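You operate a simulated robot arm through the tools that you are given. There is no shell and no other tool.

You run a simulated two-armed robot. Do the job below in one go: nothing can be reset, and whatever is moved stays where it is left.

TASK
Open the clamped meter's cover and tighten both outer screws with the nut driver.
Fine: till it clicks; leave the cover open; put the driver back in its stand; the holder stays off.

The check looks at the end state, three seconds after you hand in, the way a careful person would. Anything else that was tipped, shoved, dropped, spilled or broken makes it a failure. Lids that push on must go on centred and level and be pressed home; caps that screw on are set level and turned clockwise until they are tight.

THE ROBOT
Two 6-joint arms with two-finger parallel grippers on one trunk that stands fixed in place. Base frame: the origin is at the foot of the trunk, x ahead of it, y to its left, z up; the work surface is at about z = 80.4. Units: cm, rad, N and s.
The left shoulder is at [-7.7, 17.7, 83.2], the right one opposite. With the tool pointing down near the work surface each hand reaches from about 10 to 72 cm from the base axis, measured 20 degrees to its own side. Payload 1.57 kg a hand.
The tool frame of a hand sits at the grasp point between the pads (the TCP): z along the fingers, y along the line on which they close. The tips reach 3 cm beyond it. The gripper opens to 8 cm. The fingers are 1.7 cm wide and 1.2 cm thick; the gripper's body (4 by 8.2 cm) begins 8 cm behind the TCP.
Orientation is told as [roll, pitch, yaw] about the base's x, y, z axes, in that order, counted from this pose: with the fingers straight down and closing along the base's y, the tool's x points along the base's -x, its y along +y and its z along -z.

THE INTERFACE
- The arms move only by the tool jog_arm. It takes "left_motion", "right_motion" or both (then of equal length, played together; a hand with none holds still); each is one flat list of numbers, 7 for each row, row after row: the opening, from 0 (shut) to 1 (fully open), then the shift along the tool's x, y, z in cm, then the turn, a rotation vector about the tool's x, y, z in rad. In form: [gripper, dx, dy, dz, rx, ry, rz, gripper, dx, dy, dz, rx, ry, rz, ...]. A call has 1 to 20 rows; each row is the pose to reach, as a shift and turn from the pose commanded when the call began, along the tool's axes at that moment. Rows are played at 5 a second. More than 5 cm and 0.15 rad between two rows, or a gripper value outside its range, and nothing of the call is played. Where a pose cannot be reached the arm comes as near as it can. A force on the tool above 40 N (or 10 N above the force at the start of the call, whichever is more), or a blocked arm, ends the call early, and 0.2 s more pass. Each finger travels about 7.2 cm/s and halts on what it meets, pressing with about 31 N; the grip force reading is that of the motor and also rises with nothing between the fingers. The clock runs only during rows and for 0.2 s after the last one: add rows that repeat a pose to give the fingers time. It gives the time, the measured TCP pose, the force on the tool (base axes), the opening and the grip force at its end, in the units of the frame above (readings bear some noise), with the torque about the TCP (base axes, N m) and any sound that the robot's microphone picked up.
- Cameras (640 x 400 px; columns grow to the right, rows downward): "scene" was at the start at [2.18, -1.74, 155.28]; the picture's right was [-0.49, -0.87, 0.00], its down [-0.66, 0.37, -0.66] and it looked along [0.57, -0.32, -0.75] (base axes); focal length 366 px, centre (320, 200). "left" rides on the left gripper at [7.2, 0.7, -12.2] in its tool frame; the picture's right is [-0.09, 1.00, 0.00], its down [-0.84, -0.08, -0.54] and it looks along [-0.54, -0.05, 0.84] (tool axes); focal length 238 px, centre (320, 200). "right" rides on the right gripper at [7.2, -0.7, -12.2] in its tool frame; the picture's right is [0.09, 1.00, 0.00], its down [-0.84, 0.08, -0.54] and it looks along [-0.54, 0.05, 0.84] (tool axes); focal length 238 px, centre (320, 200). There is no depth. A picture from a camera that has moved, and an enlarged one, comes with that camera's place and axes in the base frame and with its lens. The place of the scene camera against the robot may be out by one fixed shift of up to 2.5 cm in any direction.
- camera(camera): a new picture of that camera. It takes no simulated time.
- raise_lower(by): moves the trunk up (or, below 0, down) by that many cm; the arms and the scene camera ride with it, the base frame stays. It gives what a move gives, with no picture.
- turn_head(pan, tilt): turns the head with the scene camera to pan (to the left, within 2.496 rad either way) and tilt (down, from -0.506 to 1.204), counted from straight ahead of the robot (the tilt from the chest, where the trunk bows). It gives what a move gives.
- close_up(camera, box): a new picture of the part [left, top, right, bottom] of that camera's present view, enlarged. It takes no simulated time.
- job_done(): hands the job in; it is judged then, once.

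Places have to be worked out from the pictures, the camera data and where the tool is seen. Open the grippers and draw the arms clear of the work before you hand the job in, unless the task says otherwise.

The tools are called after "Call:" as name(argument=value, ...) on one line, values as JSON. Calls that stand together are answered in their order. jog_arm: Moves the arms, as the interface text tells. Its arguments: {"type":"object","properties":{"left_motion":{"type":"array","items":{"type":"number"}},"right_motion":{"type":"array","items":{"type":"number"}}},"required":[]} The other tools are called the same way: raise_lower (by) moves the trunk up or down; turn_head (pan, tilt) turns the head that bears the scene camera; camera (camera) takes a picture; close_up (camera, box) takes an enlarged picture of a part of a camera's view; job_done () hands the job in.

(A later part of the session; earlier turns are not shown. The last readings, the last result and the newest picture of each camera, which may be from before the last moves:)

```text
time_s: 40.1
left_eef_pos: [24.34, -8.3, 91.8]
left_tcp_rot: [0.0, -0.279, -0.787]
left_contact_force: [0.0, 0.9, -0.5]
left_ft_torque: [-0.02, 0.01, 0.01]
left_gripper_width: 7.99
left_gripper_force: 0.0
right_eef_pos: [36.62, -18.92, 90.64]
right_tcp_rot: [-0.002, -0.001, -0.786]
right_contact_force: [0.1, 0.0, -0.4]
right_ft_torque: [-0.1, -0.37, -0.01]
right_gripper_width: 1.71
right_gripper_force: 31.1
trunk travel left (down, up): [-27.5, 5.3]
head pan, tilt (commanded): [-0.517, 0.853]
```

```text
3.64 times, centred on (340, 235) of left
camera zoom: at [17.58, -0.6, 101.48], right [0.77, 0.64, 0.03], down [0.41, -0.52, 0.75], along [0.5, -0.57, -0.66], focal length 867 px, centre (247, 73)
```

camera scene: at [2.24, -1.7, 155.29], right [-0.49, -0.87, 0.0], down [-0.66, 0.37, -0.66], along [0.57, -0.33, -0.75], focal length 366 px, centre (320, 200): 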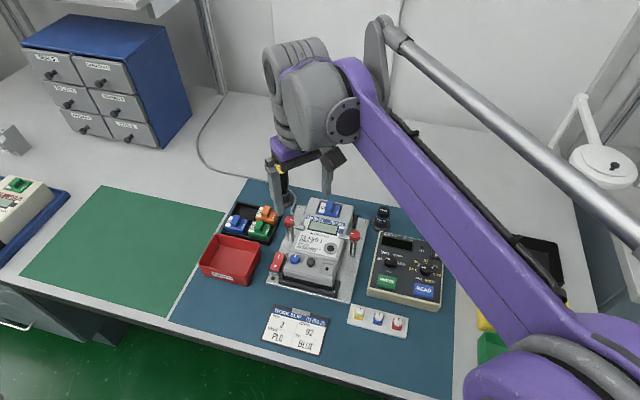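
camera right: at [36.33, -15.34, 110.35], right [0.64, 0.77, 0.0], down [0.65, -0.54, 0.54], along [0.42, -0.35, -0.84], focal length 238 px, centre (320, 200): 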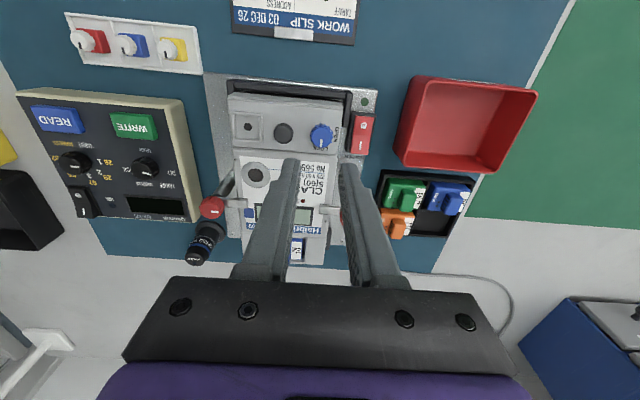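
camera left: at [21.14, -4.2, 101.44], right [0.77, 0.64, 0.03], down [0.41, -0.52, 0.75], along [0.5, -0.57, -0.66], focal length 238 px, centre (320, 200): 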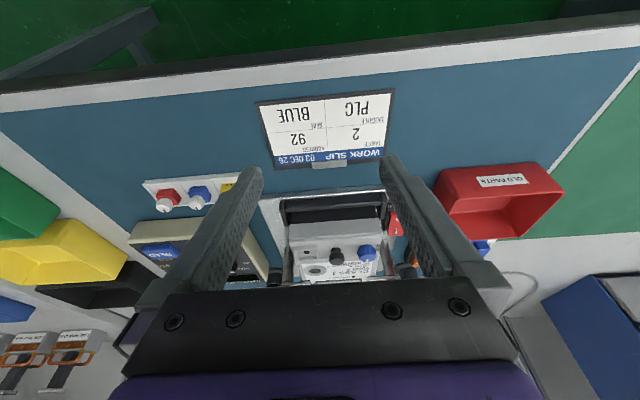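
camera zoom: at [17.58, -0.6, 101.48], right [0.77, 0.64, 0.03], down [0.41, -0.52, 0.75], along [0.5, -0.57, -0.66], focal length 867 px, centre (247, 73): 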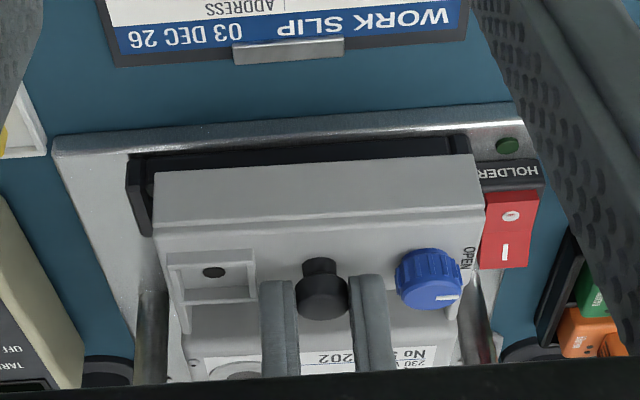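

Total slide is about 4.4 cm with no resistance. I continue another 0.6 cm to find the stop.

Call:
jog_arm(right_motion=[0.15, 0.15, 0, 0, 0, 0, 0, 0.15, 0.3, 0, 0, 0, 0, 0, 0.15, 0.45, 0, 0, 0, 0, 0, 0.15, 0.6, 0, 0, 0, 0, 0, 0.15, 0.6, 0, 0, 0, 0, 0])

Call:
close_up(camera="right", box=[210, 60, 430, 220])

Call:
close_up(camera="left", box=[270, 180, 410, 290])

```text
time_s: 41.3
left_eef_pos: [24.5, -8.27, 91.68]
left_tcp_rot: [0.0, -0.28, -0.785]
left_contact_force: [0.4, -0.1, 0.6]
left_ft_torque: [-0.01, 0.04, 0.01]
left_gripper_width: 8.03
left_gripper_force: 0.0
right_eef_pos: [36.28, -18.59, 90.86]
right_tcp_rot: [0.0, -0.002, -0.785]
right_contact_force: [5.0, -3.9, -0.4]
right_ft_torque: [-0.03, -0.26, 0.05]
right_gripper_width: 1.71
right_gripper_force: 31.2
trunk travel left (down, up): [-27.5, 5.3]
head pan, tilt (commanded): [-0.517, 0.853]
```

```text
2.50 times, centred on (320, 140) of right
camera zoom: at [30.75, -13.92, 102.97], right [0.64, 0.77, 0.0], down [0.65, -0.54, 0.54], along [0.42, -0.35, -0.84], focal length 596 px, centre (320, 350)
```

zoom: 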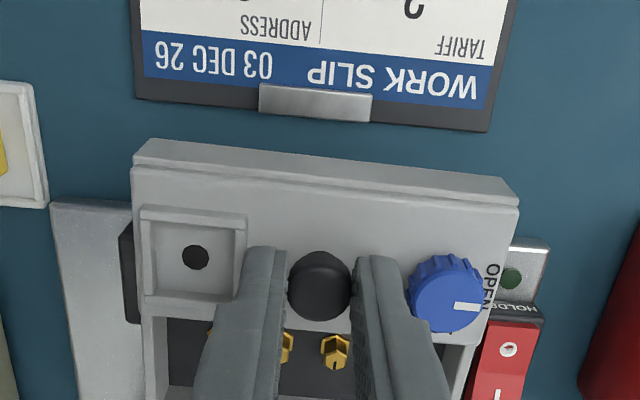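

```text
3.64 times, centred on (340, 235) of left
camera zoom: at [17.62, -0.65, 101.48], right [0.77, 0.64, 0.03], down [0.41, -0.52, 0.75], along [0.5, -0.57, -0.66], focal length 867 px, centre (247, 73)
```

zoom: 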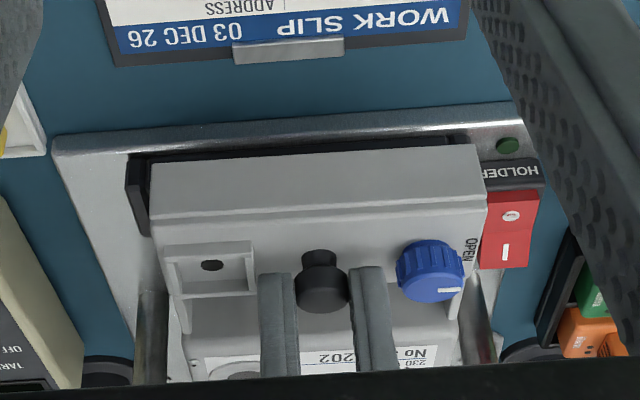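

A 6 N resistance has appeared at 4.85 cm: the end stop. I release the knob, lift and retreat to see the opened cover and the screws.

Call:
jog_arm(right_motion=[0.27, 0, 0, 0, 0, 0, 0, 0.27, 0, 0, 0, 0, 0, 0, 0.27, 0, 0, -1.5, 0, 0, 0, 0.27, 0, 0, -3, 0, 0, 0, 0.4, -0.5, 0, -6, 0, 0, 0, 0.6, -1, 0, -9, 0, 0, 0, 1, -1, 0, -10, 0, 0, 0])

Call:
camera(camera="right")

Call:
close_up(camera="right", box=[220, 60, 400, 200])

Call:
close_up(camera="scene", box=[264, 205, 364, 310])

```text
time_s: 42.9
left_eef_pos: [24.35, -8.31, 91.64]
left_tcp_rot: [0.001, -0.282, -0.784]
left_contact_force: [-0.4, 0.8, -0.3]
left_ft_torque: [0.02, -0.01, 0.0]
left_gripper_width: 8.01
left_gripper_force: 0.1
right_eef_pos: [36.88, -19.26, 100.86]
right_tcp_rot: [-0.002, 0.001, -0.784]
right_contact_force: [-0.2, 0.2, -1.1]
right_ft_torque: [-0.02, 0.0, 0.05]
right_gripper_width: 7.98
right_gripper_force: 0.1
trunk travel left (down, up): [-27.5, 5.3]
head pan, tilt (commanded): [-0.517, 0.853]
```

```text
taken
camera right: at [31.39, -14.61, 113.07], right [0.64, 0.77, 0.0], down [0.65, -0.54, 0.54], along [0.42, -0.35, -0.84], focal length 238 px, centre (320, 200)
```

right: 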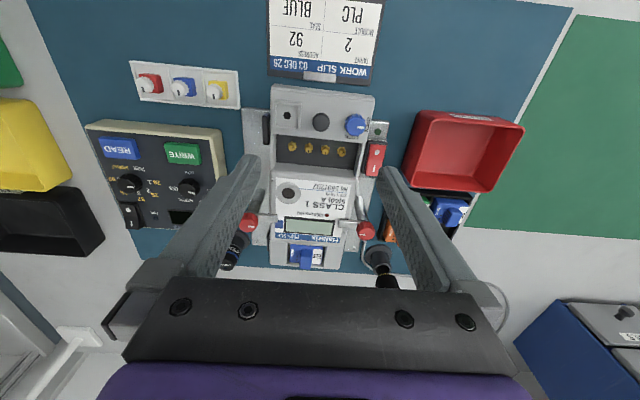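

```text
2.86 times, centred on (310, 130) of right
camera zoom: at [31.39, -14.61, 113.07], right [0.64, 0.77, 0.0], down [0.65, -0.54, 0.54], along [0.42, -0.35, -0.84], focal length 681 px, centre (349, 400)
```

zoom: 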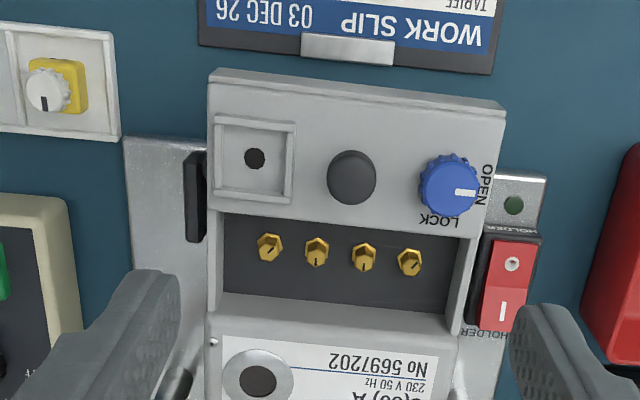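

```text
3.81 times, centred on (314, 258) of scene
camera zoom: at [2.18, -1.73, 155.28], right [-0.49, -0.87, 0.0], down [-0.66, 0.37, -0.66], along [0.57, -0.32, -0.75], focal length 1392 px, centre (343, -19)
```

zoom: 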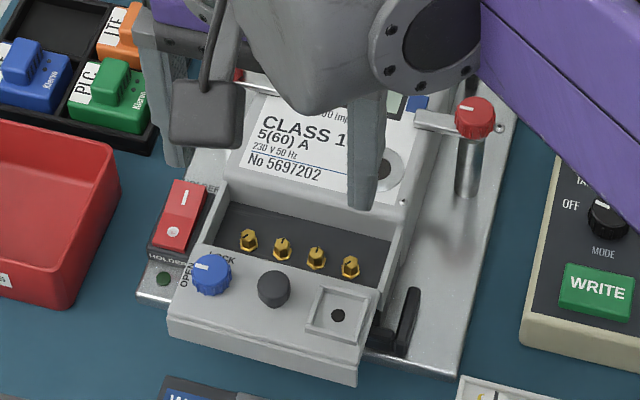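

The cover is open and rests level at its stop; four brass hex screws are exposed, the outer ones near (41.3,-19.5) and (37.1,-23.7) with tops around z≈85.3. Next I raise the right hand and move it toward the driver stand to measure the driver.

Call:
jog_arm(right_motion=[1, 0, 0, -3, 0, 0, 0, 1, -3.2, 1.6, -4, 0, 0, -0.13, 1, -6.4, 3.2, -4, 0, 0, -0.26, 1, -9.5, 4.7, -4, 0, 0, -0.39, 1, -12.6, 6.3, -4, 0, 0, -0.52, 1, -15.8, 7.9, -4, 0, 0, -0.65, 1, -18.96, 9.45, -4, 0, 0, -0.784])

Call:
camera(camera="right")

Call:
camera(camera="scene")

```text
time_s: 44.5
left_eef_pos: [24.33, -8.35, 91.7]
left_tcp_rot: [0.0, -0.279, -0.784]
left_contact_force: [-0.8, 0.0, 0.2]
left_ft_torque: [-0.01, 0.0, -0.01]
left_gripper_width: 7.98
left_gripper_force: 0.2
right_eef_pos: [57.07, -26.16, 104.92]
right_tcp_rot: [-0.001, 0.003, 0.001]
right_contact_force: [0.4, -0.8, -0.5]
right_ft_torque: [0.0, 0.01, 0.03]
right_gripper_width: 8.0
right_gripper_force: 0.1
trunk travel left (down, up): [-27.5, 5.3]
head pan, tilt (commanded): [-0.517, 0.853]
```

```text
taken
camera right: at [49.99, -26.68, 117.09], right [-0.09, 1.0, 0.0], down [0.84, 0.08, 0.54], along [0.54, 0.05, -0.84], focal length 238 px, centre (320, 200)
```

right: 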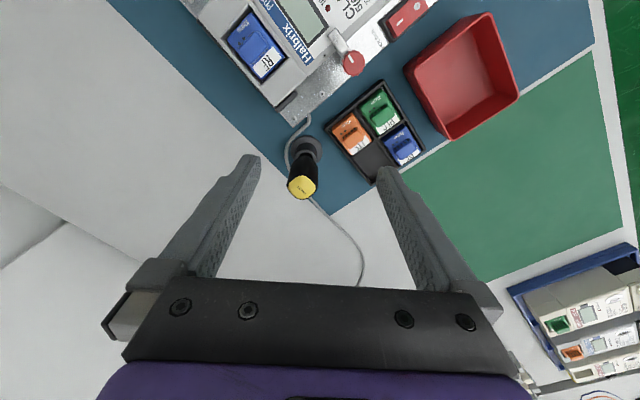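

```text
taken
camera scene: at [2.32, -1.78, 155.28], right [-0.49, -0.87, 0.0], down [-0.66, 0.37, -0.66], along [0.57, -0.32, -0.75], focal length 366 px, centre (320, 200)
```

scene: 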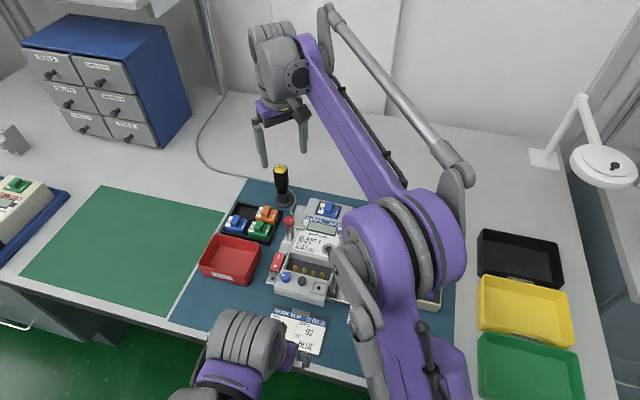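

The driver top works out at about (64.3,-27.6,92.0). I zoom in to see the handle's shape and orientation.

Call:
close_up(camera="right", box=[260, 110, 360, 220])

Call:
close_up(camera="scene", box=[255, 150, 315, 215])

Call:
close_up(camera="left", box=[270, 180, 410, 290])

```text
3.64 times, centred on (310, 165) of right
camera zoom: at [49.99, -26.68, 117.09], right [-0.09, 1.0, 0.0], down [0.84, 0.08, 0.54], along [0.54, 0.05, -0.84], focal length 867 px, centre (356, 327)
```

zoom: 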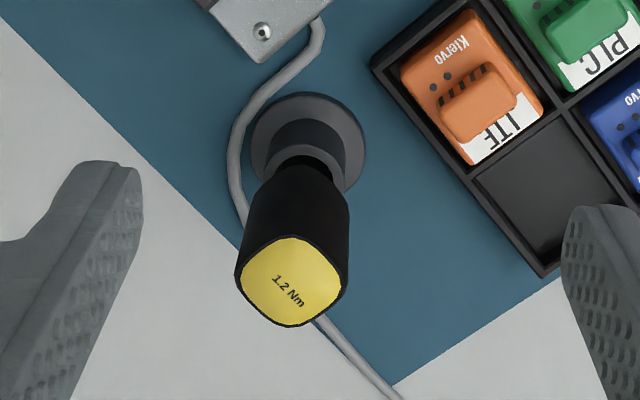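

```text
6.15 times, centred on (285, 182) of scene
camera zoom: at [2.32, -1.78, 155.28], right [-0.49, -0.87, 0.0], down [-0.66, 0.37, -0.66], along [0.57, -0.32, -0.75], focal length 2249 px, centre (535, 308)
```

zoom: 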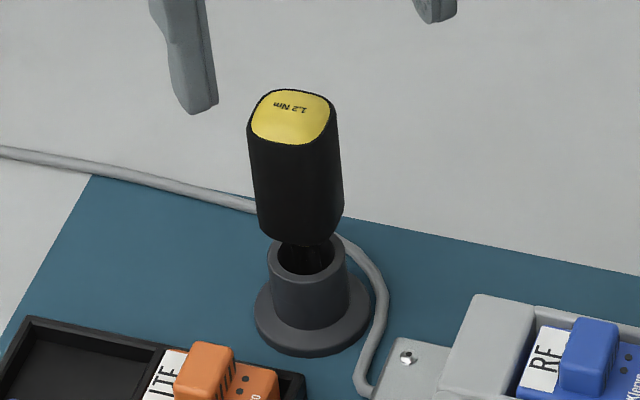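

```text
3.64 times, centred on (340, 235) of left
camera zoom: at [17.67, -0.63, 101.48], right [0.77, 0.64, 0.03], down [0.41, -0.52, 0.75], along [0.5, -0.57, -0.66], focal length 867 px, centre (247, 73)
```

zoom: 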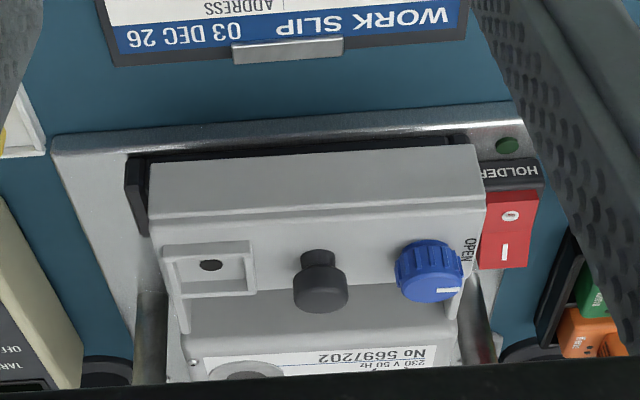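

The driver is a rounded-square handle whose flats lie at about ±45°, marked 1.2 Nm, upright in its cup. I move above it with yaw +0.785 (closing on flats, with room to turn clockwise), tips still above the handle.

Call:
jog_arm(right_motion=[1, -1.2, -0.24, 1, 0, 0, -0.131, 1, -2.4, -0.48, 2, 0, 0, -0.262, 1, -3.6, -0.72, 3, 0, 0, -0.393, 1, -4.8, -0.96, 4.3, 0, 0, -0.524, 1, -6, -1.2, 5.6, 0, 0, -0.655, 1, -7.23, -1.44, 6.9, 0, 0, -0.785, 1, -7.23, -1.44, 6.9, 0, 0, -0.785])

Call:
camera(camera="right")

Call:
close_up(camera="scene", box=[240, 100, 320, 215])

```text
time_s: 46.1
left_eef_pos: [24.35, -8.23, 91.79]
left_tcp_rot: [0.001, -0.281, -0.785]
left_contact_force: [0.3, 1.0, 0.3]
left_ft_torque: [0.01, 0.01, -0.01]
left_gripper_width: 8.0
left_gripper_force: 0.1
right_eef_pos: [64.11, -27.35, 97.87]
right_tcp_rot: [-0.001, 0.0, 0.786]
right_contact_force: [0.8, -0.3, -0.5]
right_ft_torque: [-0.02, 0.0, 0.0]
right_gripper_width: 8.01
right_gripper_force: 0.0
trunk travel left (down, up): [-27.5, 5.3]
head pan, tilt (commanded): [-0.517, 0.853]
```

```text
taken
camera right: at [59.62, -32.89, 110.16], right [-0.77, 0.64, 0.0], down [0.54, 0.65, 0.54], along [0.35, 0.42, -0.84], focal length 238 px, centre (320, 200)
```

right: 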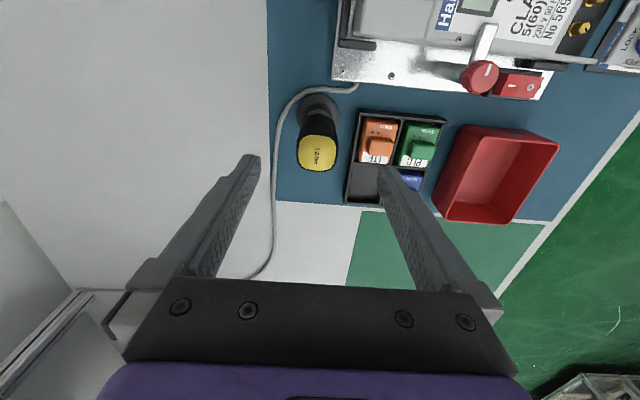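

```text
3.48 times, centred on (280, 158) of scene
camera zoom: at [2.13, -1.72, 155.28], right [-0.49, -0.87, 0.0], down [-0.65, 0.37, -0.66], along [0.57, -0.33, -0.75], focal length 1271 px, centre (459, 348)
```

zoom: 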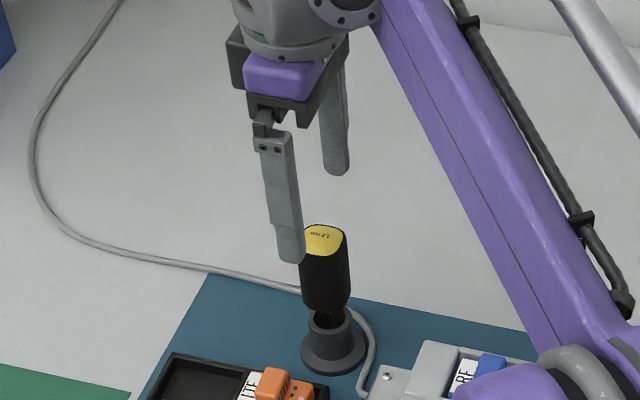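

Call:
close_up(camera="right", box=[230, 80, 410, 200])

```text
3.33 times, centred on (320, 140) of right
camera zoom: at [59.62, -32.89, 110.16], right [-0.77, 0.64, 0.0], down [0.54, 0.65, 0.54], along [0.35, 0.42, -0.84], focal length 794 px, centre (320, 400)
```

zoom: 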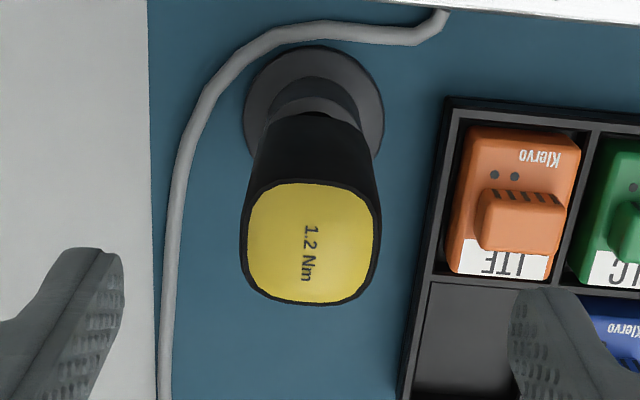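

The handle is about 3.4 cm square, aligned with my fingers and offset -0.15 cm along the closing axis. I shift, descend with open fingers to TCP z≈89.7 and look before closing.

Call:
jog_arm(right_motion=[1, 0, -0.15, 2, 0, 0, 0, 1, 0, -0.15, 4, 0, 0, 0, 1, 0, -0.15, 6, 0, 0, 0, 1, 0, -0.15, 7.5, 0, 0, 0, 1, 0, -0.15, 8.2, 0, 0, 0])

Call:
close_up(camera="right", box=[200, 60, 440, 240])

Call:
close_up(camera="scene", box=[250, 130, 320, 220])

```text
time_s: 47.3
left_eef_pos: [24.38, -8.32, 91.77]
left_tcp_rot: [0.0, -0.281, -0.785]
left_contact_force: [-0.1, 0.6, 0.5]
left_ft_torque: [-0.02, 0.01, -0.01]
left_gripper_width: 7.99
left_gripper_force: 0.0
right_eef_pos: [64.28, -27.49, 89.61]
right_tcp_rot: [-0.001, 0.002, 0.784]
right_contact_force: [0.5, 0.1, -0.6]
right_ft_torque: [0.02, -0.01, 0.03]
right_gripper_width: 8.01
right_gripper_force: 0.1
trunk travel left (down, up): [-27.5, 5.3]
head pan, tilt (commanded): [-0.517, 0.853]
```

```text
2.22 times, centred on (320, 150) of right
camera zoom: at [59.81, -32.98, 101.89], right [-0.77, 0.64, 0.0], down [0.54, 0.65, 0.54], along [0.35, 0.42, -0.84], focal length 530 px, centre (320, 311)
```

zoom: 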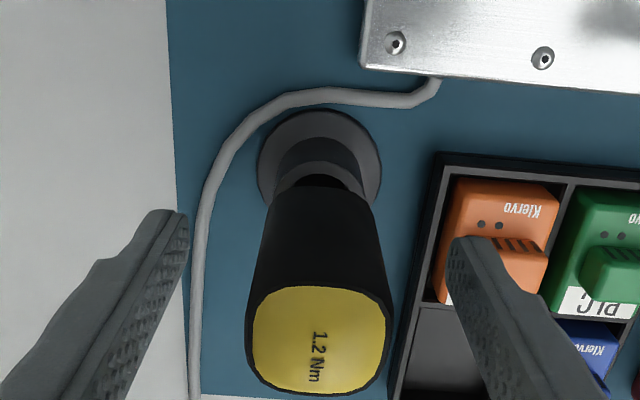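

```text
4.44 times, centred on (285, 175) of scene
camera zoom: at [2.19, -1.74, 155.28], right [-0.49, -0.87, 0.0], down [-0.66, 0.37, -0.66], along [0.57, -0.32, -0.75], focal length 1624 px, centre (476, 311)
```

zoom: 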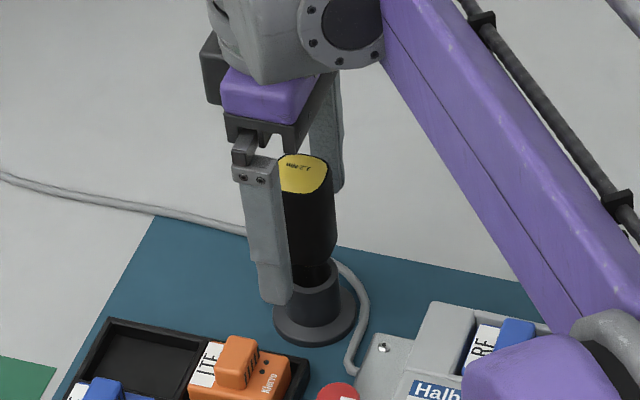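

Fingers flank the handle evenly. I close on it in graded steps.

Call:
jog_arm(right_motion=[0.75, 0, 0, 0, 0, 0, 0, 0.6, 0, 0, 0, 0, 0, 0, 0.5, 0, 0, 0, 0, 0, 0, 0.45, 0, 0, 0, 0, 0, 0, 0.4, 0, 0, 0, 0, 0, 0, 0.36, 0, 0, 0, 0, 0, 0, 0.34, 0, 0, 0, 0, 0, 0, 0.34, 0, 0, 0, 0, 0, 0])

Call:
close_up(camera="right", box=[200, 60, 440, 240])

Call:
close_up(camera="scene", box=[250, 130, 320, 220])

```text
time_s: 49.1
left_eef_pos: [24.24, -8.21, 91.71]
left_tcp_rot: [0.001, -0.28, -0.785]
left_contact_force: [-0.6, 1.0, -0.6]
left_ft_torque: [0.01, 0.0, 0.0]
left_gripper_width: 7.99
left_gripper_force: 0.0
right_eef_pos: [64.38, -27.58, 89.61]
right_tcp_rot: [0.002, 0.002, 0.783]
right_contact_force: [0.0, -0.1, 0.0]
right_ft_torque: [0.0, 0.01, 0.02]
right_gripper_width: 3.13
right_gripper_force: 31.4
trunk travel left (down, up): [-27.5, 5.3]
head pan, tilt (commanded): [-0.517, 0.853]
```

```text
2.22 times, centred on (320, 150) of right
camera zoom: at [59.8, -32.98, 101.92], right [-0.77, 0.64, 0.0], down [0.54, 0.65, 0.54], along [0.35, 0.42, -0.84], focal length 530 px, centre (320, 311)
```

zoom: 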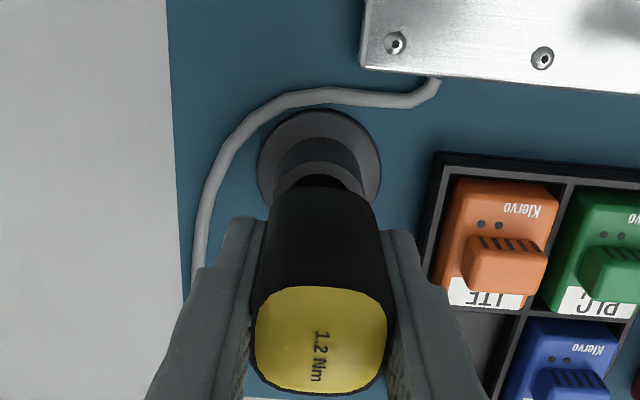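

```text
4.44 times, centred on (285, 175) of scene
camera zoom: at [2.18, -1.74, 155.28], right [-0.49, -0.87, 0.0], down [-0.66, 0.37, -0.66], along [0.57, -0.32, -0.75], focal length 1624 px, centre (476, 311)
```

zoom: 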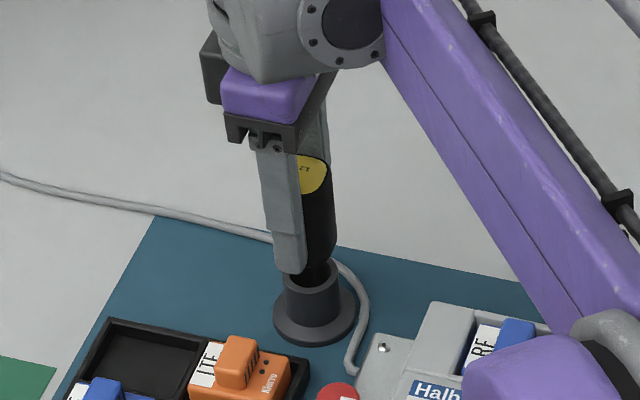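

Firm grip (3.13 cm, 31 N). The stand pose to return to is TCP ≈ (64.33,-27.54,89.61), yaw 0.784. I lift the driver straight up 9 cm.

Call:
jog_arm(right_motion=[0.34, 0, 0, -1, 0, 0, 0, 0.34, 0, 0, -2.5, 0, 0, 0, 0.34, 0, 0, -4, 0, 0, 0, 0.34, 0, 0, -6, 0, 0, 0, 0.34, 0, 0, -8, 0, 0, 0, 0.34, 0, 0, -10, 0, 0, 0, 0.34, 0, 0, -10, 0, 0, 0])

Call:
close_up(camera="right", box=[200, 60, 440, 240])

Call:
close_up(camera="scene", box=[240, 100, 320, 215])

```text
time_s: 50.7
left_eef_pos: [24.51, -8.27, 91.75]
left_tcp_rot: [0.001, -0.279, -0.786]
left_contact_force: [0.5, -0.2, 1.4]
left_ft_torque: [0.0, 0.01, -0.02]
left_gripper_width: 7.99
left_gripper_force: 0.1
right_eef_pos: [64.35, -27.52, 99.77]
right_tcp_rot: [0.0, 0.001, 0.785]
right_contact_force: [0.1, 0.9, -1.5]
right_ft_torque: [0.0, -0.01, 0.02]
right_gripper_width: 3.15
right_gripper_force: 31.2
trunk travel left (down, up): [-27.5, 5.3]
head pan, tilt (commanded): [-0.517, 0.853]
```

```text
2.22 times, centred on (320, 150) of right
camera zoom: at [59.79, -32.98, 111.94], right [-0.77, 0.64, 0.0], down [0.54, 0.65, 0.54], along [0.35, 0.42, -0.84], focal length 530 px, centre (320, 311)
```

zoom: 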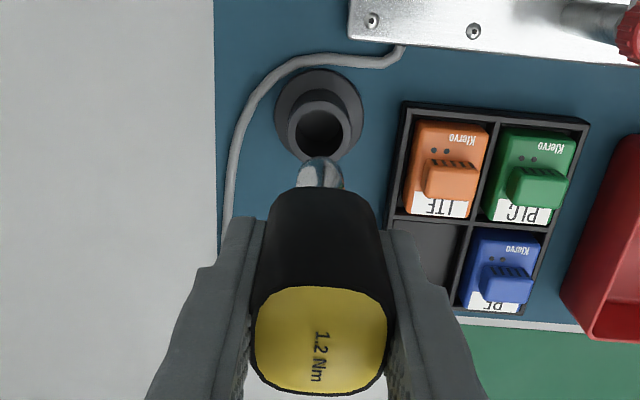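

```text
3.48 times, centred on (280, 158) of scene
camera zoom: at [2.2, -1.75, 155.28], right [-0.49, -0.87, 0.0], down [-0.66, 0.37, -0.66], along [0.57, -0.32, -0.75], focal length 1271 px, centre (459, 348)
```

zoom: 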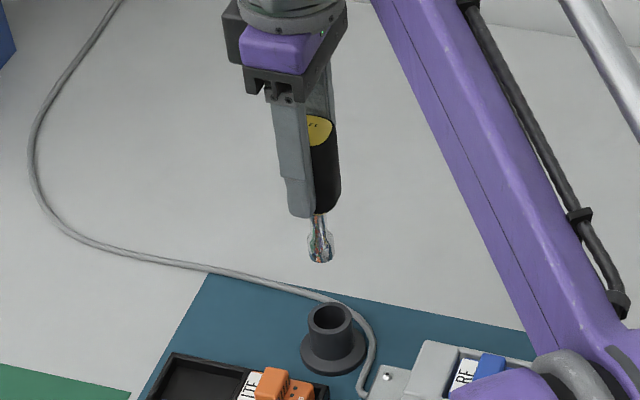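

The chrome shank ends in a ~1.8 cm socket whose tip is about 8.7 cm below the TCP. Now I look closely at the screws with the scene camera while the arm is out of the way.

Call:
close_up(camera="scene", box=[280, 250, 345, 290])

Call:
close_up(camera="scene", box=[264, 195, 364, 310])

Call:
close_up(camera="right", box=[290, 110, 350, 160])

```text
9.85 times, centred on (312, 270) of scene
camera zoom: at [2.2, -1.75, 155.28], right [-0.49, -0.87, 0.0], down [-0.66, 0.37, -0.66], along [0.57, -0.32, -0.75], focal length 3598 px, centre (394, -489)
```

zoom: 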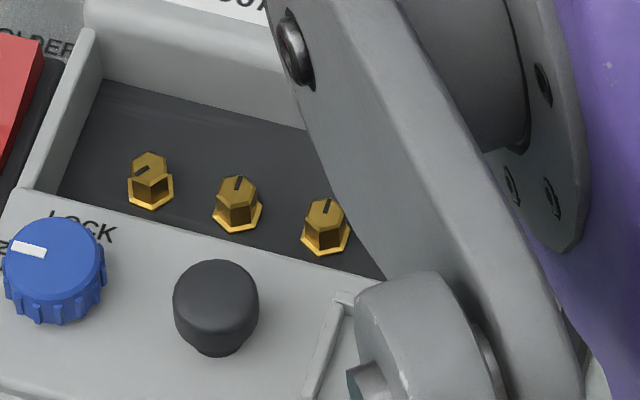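

```text
3.48 times, centred on (314, 252) of scene
camera zoom: at [2.2, -1.75, 155.28], right [-0.49, -0.87, 0.0], down [-0.66, 0.37, -0.66], along [0.57, -0.32, -0.75], focal length 1271 px, centre (341, 17)
```

zoom: 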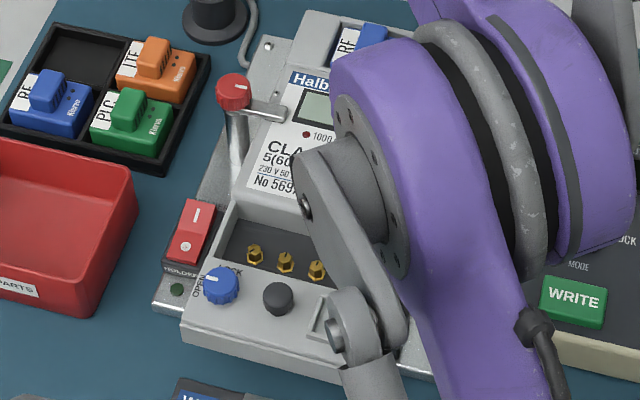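

```text
8.00 times, centred on (320, 135) of right
camera zoom: at [59.79, -32.98, 111.94], right [-0.77, 0.64, 0.0], down [0.54, 0.65, 0.54], along [0.35, 0.42, -0.84], focal length 1907 px, centre (320, 720)
```

zoom: 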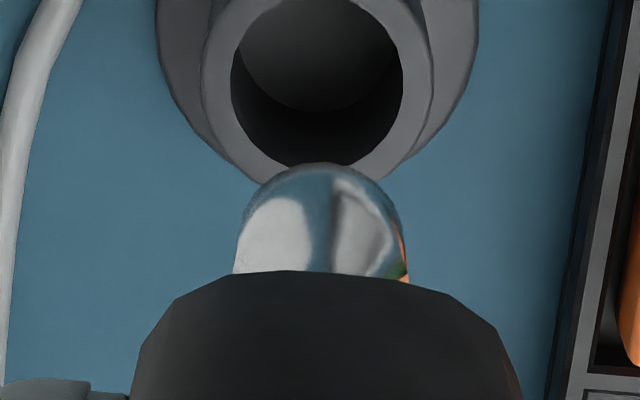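

Screw estimates: left outer S4 ≈ (41.4,-19.5), right outer S1 ≈ (37.05,-23.8), tops z≈85.1. The left clamp's red knob reaches z≈94, so I raise the driver (tip above 97) and carry it over to hover above S4.

Call:
jog_arm(right_motion=[0.34, 0, 0, -3, 0, 0, 0, 0.34, 0.8, 1.6, -6.3, 0, 0, 0, 0.34, 2.8, 5.8, -6.3, 0, 0, 0, 0.34, 4.8, 9.9, -6.3, 0, 0, 0, 0.34, 6.8, 14, -6.3, 0, 0, 0, 0.34, 8.8, 18.1, -6.3, 0, 0, 0, 0.34, 10.58, 21.88, -6.3, 0, 0, 0, 0.34, 10.58, 21.88, -6.3, 0, 0, 0])

Call:
camera(camera="right")

Call:
close_up(camera="scene", box=[264, 175, 384, 310])

```text
time_s: 52.5
left_eef_pos: [24.42, -8.3, 91.77]
left_tcp_rot: [-0.002, -0.281, -0.786]
left_contact_force: [-0.1, 0.4, 0.1]
left_ft_torque: [0.01, 0.01, 0.0]
left_gripper_width: 7.96
left_gripper_force: 0.1
right_eef_pos: [56.72, -21.59, 108.39]
right_tcp_rot: [0.0, 0.002, 0.785]
right_contact_force: [0.8, 0.0, -1.1]
right_ft_torque: [-0.03, 0.04, -0.01]
right_gripper_width: 3.16
right_gripper_force: 31.5
right hand out of reach, approached as far as the arm can: row 1, 4, 5, 6, 7, 8
trunk travel left (down, up): [-27.5, 5.3]
head pan, tilt (commanded): [-0.517, 0.853]
```

```text
taken
camera right: at [52.11, -27.03, 120.56], right [-0.77, 0.64, 0.0], down [0.54, 0.65, 0.54], along [0.35, 0.41, -0.84], focal length 238 px, centre (320, 200)
```

right: 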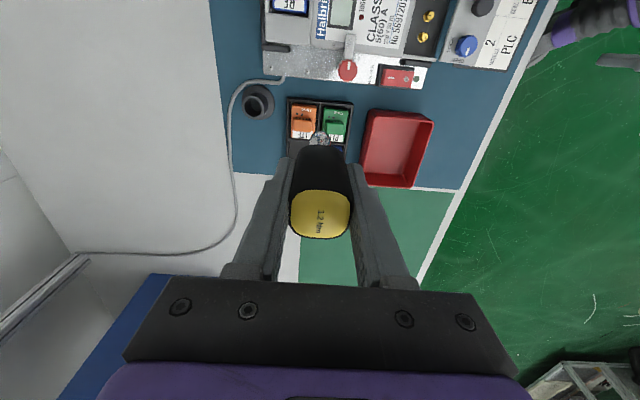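

```text
2.96 times, centred on (324, 242) of scene
camera zoom: at [2.17, -1.73, 155.28], right [-0.49, -0.87, 0.0], down [-0.66, 0.37, -0.66], along [0.57, -0.33, -0.75], focal length 1083 px, centre (308, 74)
```

zoom: 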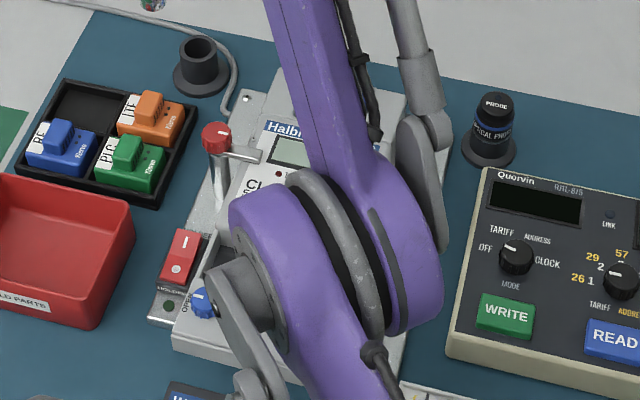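

Several of those poses were reported out of reach, so the arm stopped short at (56.7,-21.6,108.4). I issue a null row to see what it now treats as its commanded pose.

Call:
jog_arm(right_motion=[0.34, 0, 0, 0, 0, 0, 0])

```text
time_s: 52.9
left_eef_pos: [24.45, -8.26, 91.63]
left_tcp_rot: [-0.002, -0.283, -0.786]
left_contact_force: [-1.0, 0.5, -0.3]
left_ft_torque: [-0.03, -0.02, -0.01]
left_gripper_width: 8.01
left_gripper_force: 0.2
right_eef_pos: [56.72, -21.49, 108.34]
right_tcp_rot: [-0.001, 0.001, 0.784]
right_contact_force: [-0.4, 0.1, -1.3]
right_ft_torque: [-0.02, 0.01, 0.0]
right_gripper_width: 3.18
right_gripper_force: 31.3
trunk travel left (down, up): [-27.5, 5.3]
head pan, tilt (commanded): [-0.517, 0.853]
```

The commanded pose equals the actual one. Likely the wrist can't hold yaw +0.785 closer in, so I first turn back to yaw 0 in place and then move in toward S4.

Call:
jog_arm(right_motion=[0.34, 0, 0, 0, 0, 0, 0.13, 0.34, 0, 0, 0, 0, 0, 0.26, 0.34, 0, 0, 0, 0, 0, 0.39, 0.34, 0, 0, 0, 0, 0, 0.52, 0.34, 0, 0, 0, 0, 0, 0.65, 0.34, 0, 0, 0, 0, 0, 0.785, 0.34, 2.3, 3, 0.5, 0, 0, 0.785, 0.34, 4.7, 6.1, 1.2, 0, 0, 0.785, 0.34, 7, 9.1, 1.8, 0, 0, 0.785, 0.34, 9.42, 12.2, 2.35, 0, 0, 0.785, 0.34, 9.42, 12.2, 2.35, 0, 0, 0.785])

Call:
camera(camera="right")

Call:
camera(camera="scene")

```text
time_s: 55.3
left_eef_pos: [24.39, -8.2, 91.82]
left_tcp_rot: [0.0, -0.278, -0.786]
left_contact_force: [-0.5, 0.6, 0.1]
left_ft_torque: [-0.03, 0.01, 0.0]
left_gripper_width: 7.98
left_gripper_force: 0.1
right_eef_pos: [56.57, -20.64, 108.57]
right_tcp_rot: [-0.003, 0.001, -0.003]
right_contact_force: [0.8, -0.4, -1.4]
right_ft_torque: [-0.03, 0.0, 0.01]
right_gripper_width: 3.16
right_gripper_force: 31.4
right hand out of reach, approached as far as the arm can: row 7, 8, 9, 10, 11
trunk travel left (down, up): [-27.5, 5.3]
head pan, tilt (commanded): [-0.517, 0.853]
```

```text
taken
camera right: at [49.56, -21.2, 120.81], right [-0.09, 1.0, 0.0], down [0.84, 0.08, 0.54], along [0.54, 0.05, -0.84], focal length 238 px, centre (320, 200)
```

right: 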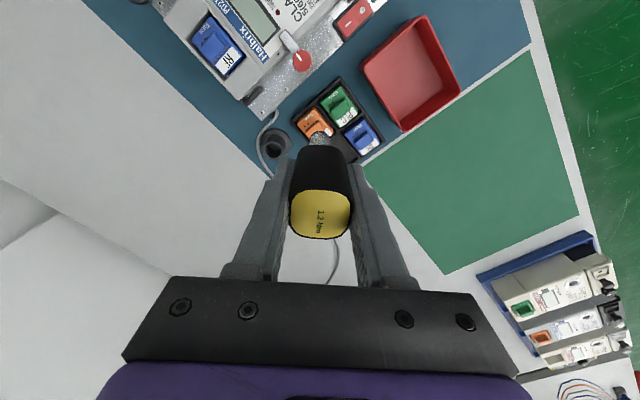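

```text
taken
camera scene: at [2.2, -1.74, 155.28], right [-0.49, -0.87, 0.0], down [-0.66, 0.37, -0.66], along [0.57, -0.32, -0.75], focal length 366 px, centre (320, 200)
```

scene: 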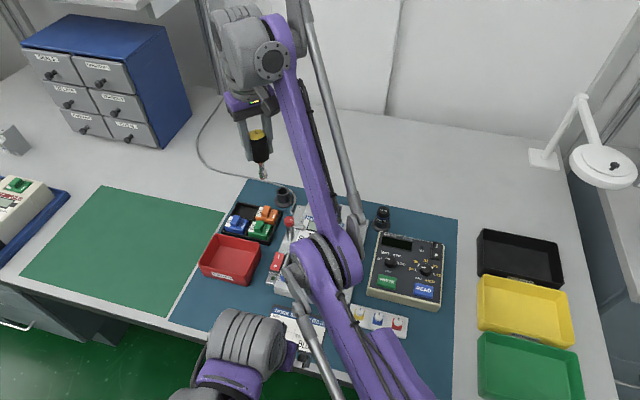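

The arm is nearly fully stretched at this height, which is why moving inward fails. I lower it 4 cm here (tip stays near z≈96, above everything) to bend the elbow again.

Call:
jog_arm(right_motion=[0.34, 0, 0, 1, 0, 0, 0, 0.34, 0, 0, 2, 0, 0, 0, 0.34, 0, 0, 3, 0, 0, 0, 0.34, 0, 0, 4, 0, 0, 0, 0.34, 0, 0, 4, 0, 0, 0])

```text
time_s: 56.5
left_eef_pos: [24.34, -8.32, 91.76]
left_tcp_rot: [0.001, -0.282, -0.784]
left_contact_force: [-0.2, 0.2, 0.5]
left_ft_torque: [-0.01, 0.03, 0.02]
left_gripper_width: 7.99
left_gripper_force: 0.0
right_eef_pos: [57.19, -20.76, 104.61]
right_tcp_rot: [-0.003, 0.003, -0.002]
right_contact_force: [-0.4, -0.5, -1.1]
right_ft_torque: [0.01, -0.01, 0.01]
right_gripper_width: 3.17
right_gripper_force: 31.2
right hand out of reach, approached as far as the arm can: row 2, 3, 4, 5
trunk travel left (down, up): [-27.5, 5.3]
head pan, tilt (commanded): [-0.517, 0.853]
```

I retrace the route that worked on the way out: first shift back to y≈-26 at this height, then head inward.

Call:
jog_arm(right_motion=[0.34, 0, -1.8, 0, 0, 0, 0, 0.34, 0, -3.6, 0, 0, 0, 0, 0.34, 0.1, -5.4, 0, 0, 0, 0, 0.34, 0.1, -5.4, 0, 0, 0, 0])

Call:
camera(camera="scene")

```text
time_s: 57.5
left_eef_pos: [24.28, -8.26, 91.83]
left_tcp_rot: [0.001, -0.281, -0.785]
left_contact_force: [0.0, -0.3, -0.1]
left_ft_torque: [0.04, 0.05, 0.02]
left_gripper_width: 7.98
left_gripper_force: 0.1
right_eef_pos: [57.17, -26.16, 104.82]
right_tcp_rot: [-0.004, 0.0, -0.003]
right_contact_force: [1.1, 0.0, -1.6]
right_ft_torque: [0.01, -0.01, -0.03]
right_gripper_width: 3.17
right_gripper_force: 31.5
trunk travel left (down, up): [-27.5, 5.3]
head pan, tilt (commanded): [-0.517, 0.853]
```

```text
taken
camera scene: at [2.2, -1.7, 155.28], right [-0.49, -0.87, 0.0], down [-0.66, 0.37, -0.66], along [0.57, -0.33, -0.75], focal length 366 px, centre (320, 200)
```

scene: 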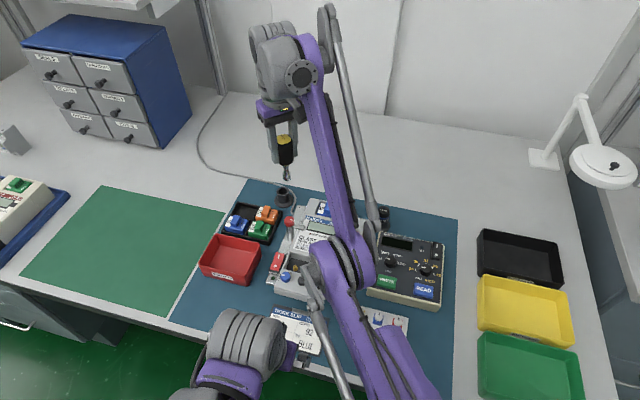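

The scene view shows the elbow is now on the low side (it flipped through the straight configuration when I raised at full stretch), which limits inward motion. I stretch it up past its reach again and pull inward to try to flip the elbow back up.

Call:
jog_arm(right_motion=[0.34, 0, 0, -4, 0, 0, 0, 0.34, 0, 0, -8, 0, 0, 0, 0.34, 0, 0, -8, 0, 0, 0, 0.34, 3, 0, -5, 0, 0, 0, 0.34, 6, 0, -3, 0, 0, 0, 0.34, 8, 0, -2, 0, 0, 0])

Call:
camera(camera="scene")

```text
time_s: 58.9
left_eef_pos: [24.29, -8.31, 91.77]
left_tcp_rot: [0.0, -0.279, -0.786]
left_contact_force: [-0.2, 0.3, 0.2]
left_ft_torque: [0.03, 0.05, -0.01]
left_gripper_width: 7.98
left_gripper_force: 0.0
right_eef_pos: [55.95, -27.13, 108.14]
right_tcp_rot: [-0.002, 0.002, -0.001]
right_contact_force: [0.1, -0.3, -1.9]
right_ft_torque: [0.0, 0.01, -0.01]
right_gripper_width: 3.15
right_gripper_force: 30.8
right hand out of reach, approached as far as the arm can: row 4, 5, 6
trunk travel left (down, up): [-27.5, 5.3]
head pan, tilt (commanded): [-0.517, 0.853]
```

```text
taken
camera scene: at [2.23, -1.79, 155.28], right [-0.49, -0.87, 0.0], down [-0.66, 0.37, -0.66], along [0.57, -0.32, -0.75], focal length 366 px, centre (320, 200)
```

scene: 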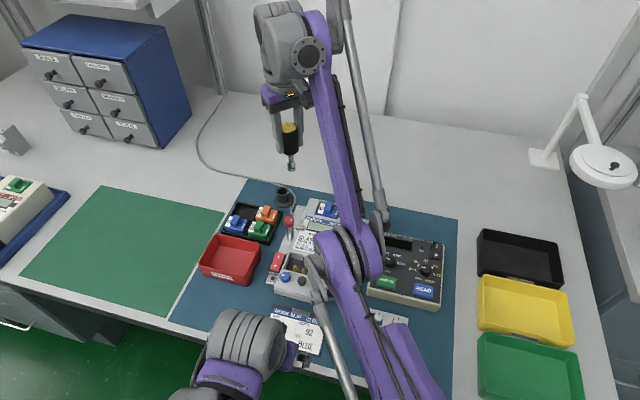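

Up was reachable but inward is not, so I need to pass through full stretch again. I extend outward past reach and then come back inward.

Call:
jog_arm(right_motion=[0.34, -4, 0, 1, 0, 0, 0, 0.34, -8, 0, 2, 0, 0, 0, 0.34, -11, 0, 2, 0, 0, 0, 0.34, -11, 0, 2, 0, 0, 0, 0.34, -8, 0, 3, 0, 0, 0, 0.34, -5, 0, 4, 0, 0, 0, 0.34, -2, 0, 4, 0, 0, 0])

Call:
camera(camera="scene")

```text
time_s: 60.5
left_eef_pos: [24.26, -8.23, 91.68]
left_tcp_rot: [0.002, -0.282, -0.785]
left_contact_force: [-0.1, -0.4, 0.4]
left_ft_torque: [0.0, -0.01, 0.01]
left_gripper_width: 7.99
left_gripper_force: 0.1
right_eef_pos: [58.02, -27.24, 104.25]
right_tcp_rot: [-0.003, -0.001, -0.002]
right_contact_force: [-0.1, -0.4, -0.9]
right_ft_torque: [0.02, 0.01, 0.01]
right_gripper_width: 3.2
right_gripper_force: 31.0
right hand out of reach, approached as far as the arm can: row 2, 3, 4, 5
trunk travel left (down, up): [-27.5, 5.3]
head pan, tilt (commanded): [-0.517, 0.853]
```

```text
taken
camera scene: at [2.11, -1.72, 155.28], right [-0.49, -0.87, 0.0], down [-0.65, 0.37, -0.66], along [0.57, -0.33, -0.75], focal length 366 px, centre (320, 200)
```

scene: 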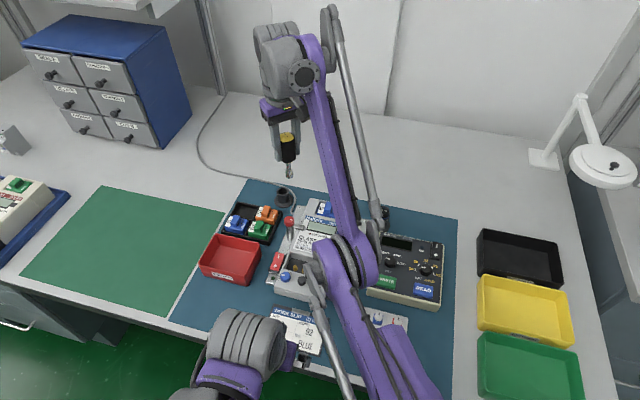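

Still elbow-low. A downward move along the reach limit should bias the elbow upward, so I stretch outward and then lower along the limit toward the stand height (tip stays ≥3 cm above the cup), then pull in.

Call:
jog_arm(right_motion=[0.34, -4, 0, 0, 0, 0, 0, 0.34, -8, 0, 0, 0, 0, 0, 0.34, -10, 0, 1.5, 0, 0, 0, 0.34, -10.5, 0, 4, 0, 0, 0, 0.34, -10.5, 0, 6, 0, 0, 0, 0.34, -10, 0, 7.5, 0, 0, 0, 0.34, -8, 0, 7.5, 0, 0, 0, 0.34, -6, 0, 7.5, 0, 0, 0, 0.34, -6, 0, 7.5, 0, 0, 0])

Call:
camera(camera="scene")

```text
time_s: 62.5
left_eef_pos: [24.25, -8.26, 91.7]
left_tcp_rot: [0.0, -0.281, -0.786]
left_contact_force: [-0.1, 0.4, -1.0]
left_ft_torque: [0.01, -0.03, 0.03]
left_gripper_width: 8.0
left_gripper_force: 0.0
right_eef_pos: [64.0, -27.21, 96.71]
right_tcp_rot: [-0.002, 0.001, 0.0]
right_contact_force: [-0.8, 1.6, -2.2]
right_ft_torque: [-0.03, -0.01, 0.0]
right_gripper_width: 3.19
right_gripper_force: 30.6
right hand out of reach, approached as far as the arm can: row 2, 3, 4, 5, 6
trunk travel left (down, up): [-27.5, 5.3]
head pan, tilt (commanded): [-0.517, 0.853]
```

```text
taken
camera scene: at [2.23, -1.73, 155.29], right [-0.49, -0.87, 0.0], down [-0.66, 0.37, -0.66], along [0.57, -0.32, -0.75], focal length 366 px, centre (320, 200)
```

scene: 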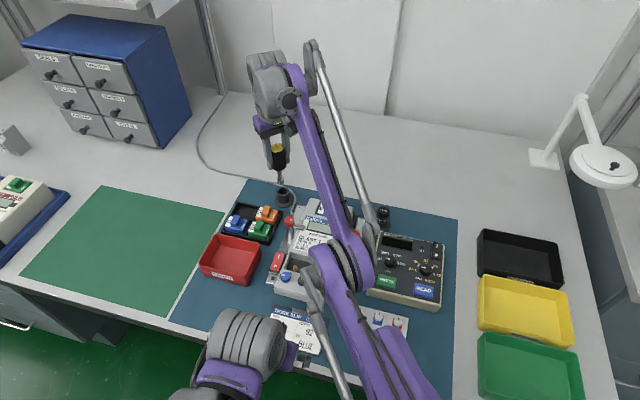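

Still elbow-low; the inward horizontal pull itself biases it that way. I now raise past the reach limit here and come back straight down in small steps, which should bias the elbow upward.

Call:
jog_arm(right_motion=[0.34, 0, 0, -4, 0, 0, 0, 0.34, 0, 0, -8, 0, 0, 0, 0.34, 0, 0, -12, 0, 0, 0, 0.34, 0, 0, -12, 0, 0, 0, 0.34, 0, 0, -10.5, 0, 0, 0, 0.34, 0, 0, -9, 0, 0, 0, 0.34, 0, 0, -7.5, 0, 0, 0, 0.34, 0, 0, -6, 0, 0, 0, 0.34, 0, 0, -5, 0, 0, 0, 0.34, 0, 0, -4, 0, 0, 0, 0.34, 0, 0, -3, 0, 0, 0, 0.34, 0, 0, -2, 0, 0, 0])

Call:
camera(camera="scene")

```text
time_s: 65.1
left_eef_pos: [24.31, -8.32, 91.75]
left_tcp_rot: [-0.001, -0.28, -0.784]
left_contact_force: [0.2, 0.7, 0.3]
left_ft_torque: [0.0, -0.03, -0.04]
left_gripper_width: 8.0
left_gripper_force: 0.1
right_eef_pos: [64.05, -27.19, 98.81]
right_tcp_rot: [-0.002, 0.0, -0.002]
right_contact_force: [0.6, 0.2, -1.0]
right_ft_torque: [-0.02, -0.01, 0.02]
right_gripper_width: 3.19
right_gripper_force: 31.0
right hand out of reach, approached as far as the arm can: row 2, 3, 4, 5, 6, 7
trunk travel left (down, up): [-27.5, 5.3]
head pan, tilt (commanded): [-0.517, 0.853]
```

```text
taken
camera scene: at [2.21, -1.75, 155.28], right [-0.49, -0.87, 0.0], down [-0.66, 0.37, -0.66], along [0.57, -0.32, -0.75], focal length 366 px, centre (320, 200)
```

scene: 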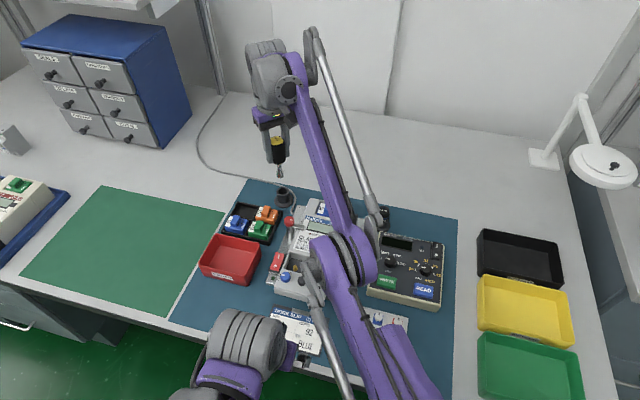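

The elbow is still low. The flip near the reach limit seems to depend on small overshoots, so I try a small excursion just past the limit and back, then check the posture.

Call:
jog_arm(right_motion=[0.34, 0, 0, -2, 0, 0, 0, 0.34, 0, 0, -4.5, 0, 0, 0, 0.34, 0, 0, -1, 0, 0, 0, 0.34, 0, 0, 0, 0, 0, 0])

Call:
camera(camera="scene")

```text
time_s: 66.1
left_eef_pos: [24.27, -8.18, 91.8]
left_tcp_rot: [0.001, -0.28, -0.785]
left_contact_force: [-0.2, 0.6, 1.0]
left_ft_torque: [-0.02, 0.03, -0.01]
left_gripper_width: 7.99
left_gripper_force: 0.1
right_eef_pos: [64.07, -27.37, 98.82]
right_tcp_rot: [-0.002, 0.001, -0.002]
right_contact_force: [0.2, -0.5, -1.7]
right_ft_torque: [-0.04, -0.01, -0.02]
right_gripper_width: 3.14
right_gripper_force: 30.8
trunk travel left (down, up): [-27.5, 5.3]
head pan, tilt (commanded): [-0.517, 0.853]
```

```text
taken
camera scene: at [2.1, -1.68, 155.28], right [-0.49, -0.87, 0.0], down [-0.65, 0.37, -0.66], along [0.57, -0.33, -0.75], focal length 366 px, centre (320, 200)
```

scene: 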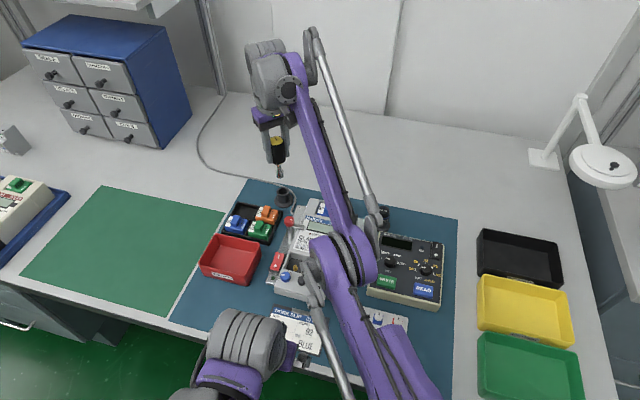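

That stayed within reach. I try a slightly larger excursion just beyond the limit.

Call:
jog_arm(right_motion=[0.34, 0, 0, -4, 0, 0, 0, 0.34, 0, 0, -6, 0, 0, 0, 0.34, 0, 0, -3, 0, 0, 0, 0.34, 0, 0, 0, 0, 0, 0])

Call:
camera(camera="scene")

```text
time_s: 67.1
left_eef_pos: [24.28, -8.35, 91.79]
left_tcp_rot: [-0.001, -0.28, -0.787]
left_contact_force: [0.8, -0.5, -0.4]
left_ft_torque: [-0.01, -0.01, -0.02]
left_gripper_width: 7.99
left_gripper_force: 0.1
right_eef_pos: [63.86, -27.2, 98.74]
right_tcp_rot: [-0.001, -0.001, -0.004]
right_contact_force: [-0.7, -0.5, -1.9]
right_ft_torque: [0.0, -0.03, 0.04]
right_gripper_width: 3.19
right_gripper_force: 30.8
right hand out of reach, approached as far as the arm can: row 2
trunk travel left (down, up): [-27.5, 5.3]
head pan, tilt (commanded): [-0.517, 0.853]
```

```text
taken
camera scene: at [2.11, -1.72, 155.28], right [-0.49, -0.87, 0.0], down [-0.65, 0.37, -0.66], along [0.57, -0.33, -0.75], focal length 366 px, centre (320, 200)
```

scene: 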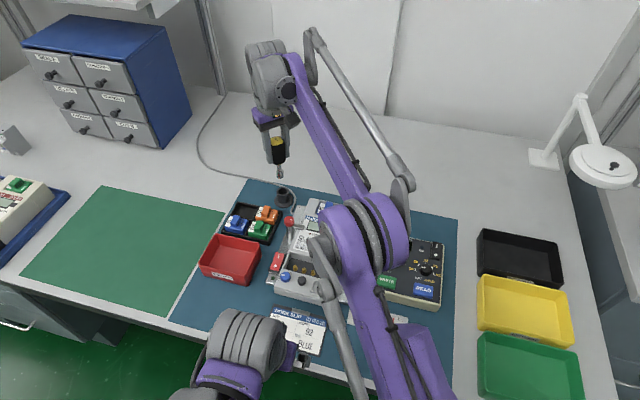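

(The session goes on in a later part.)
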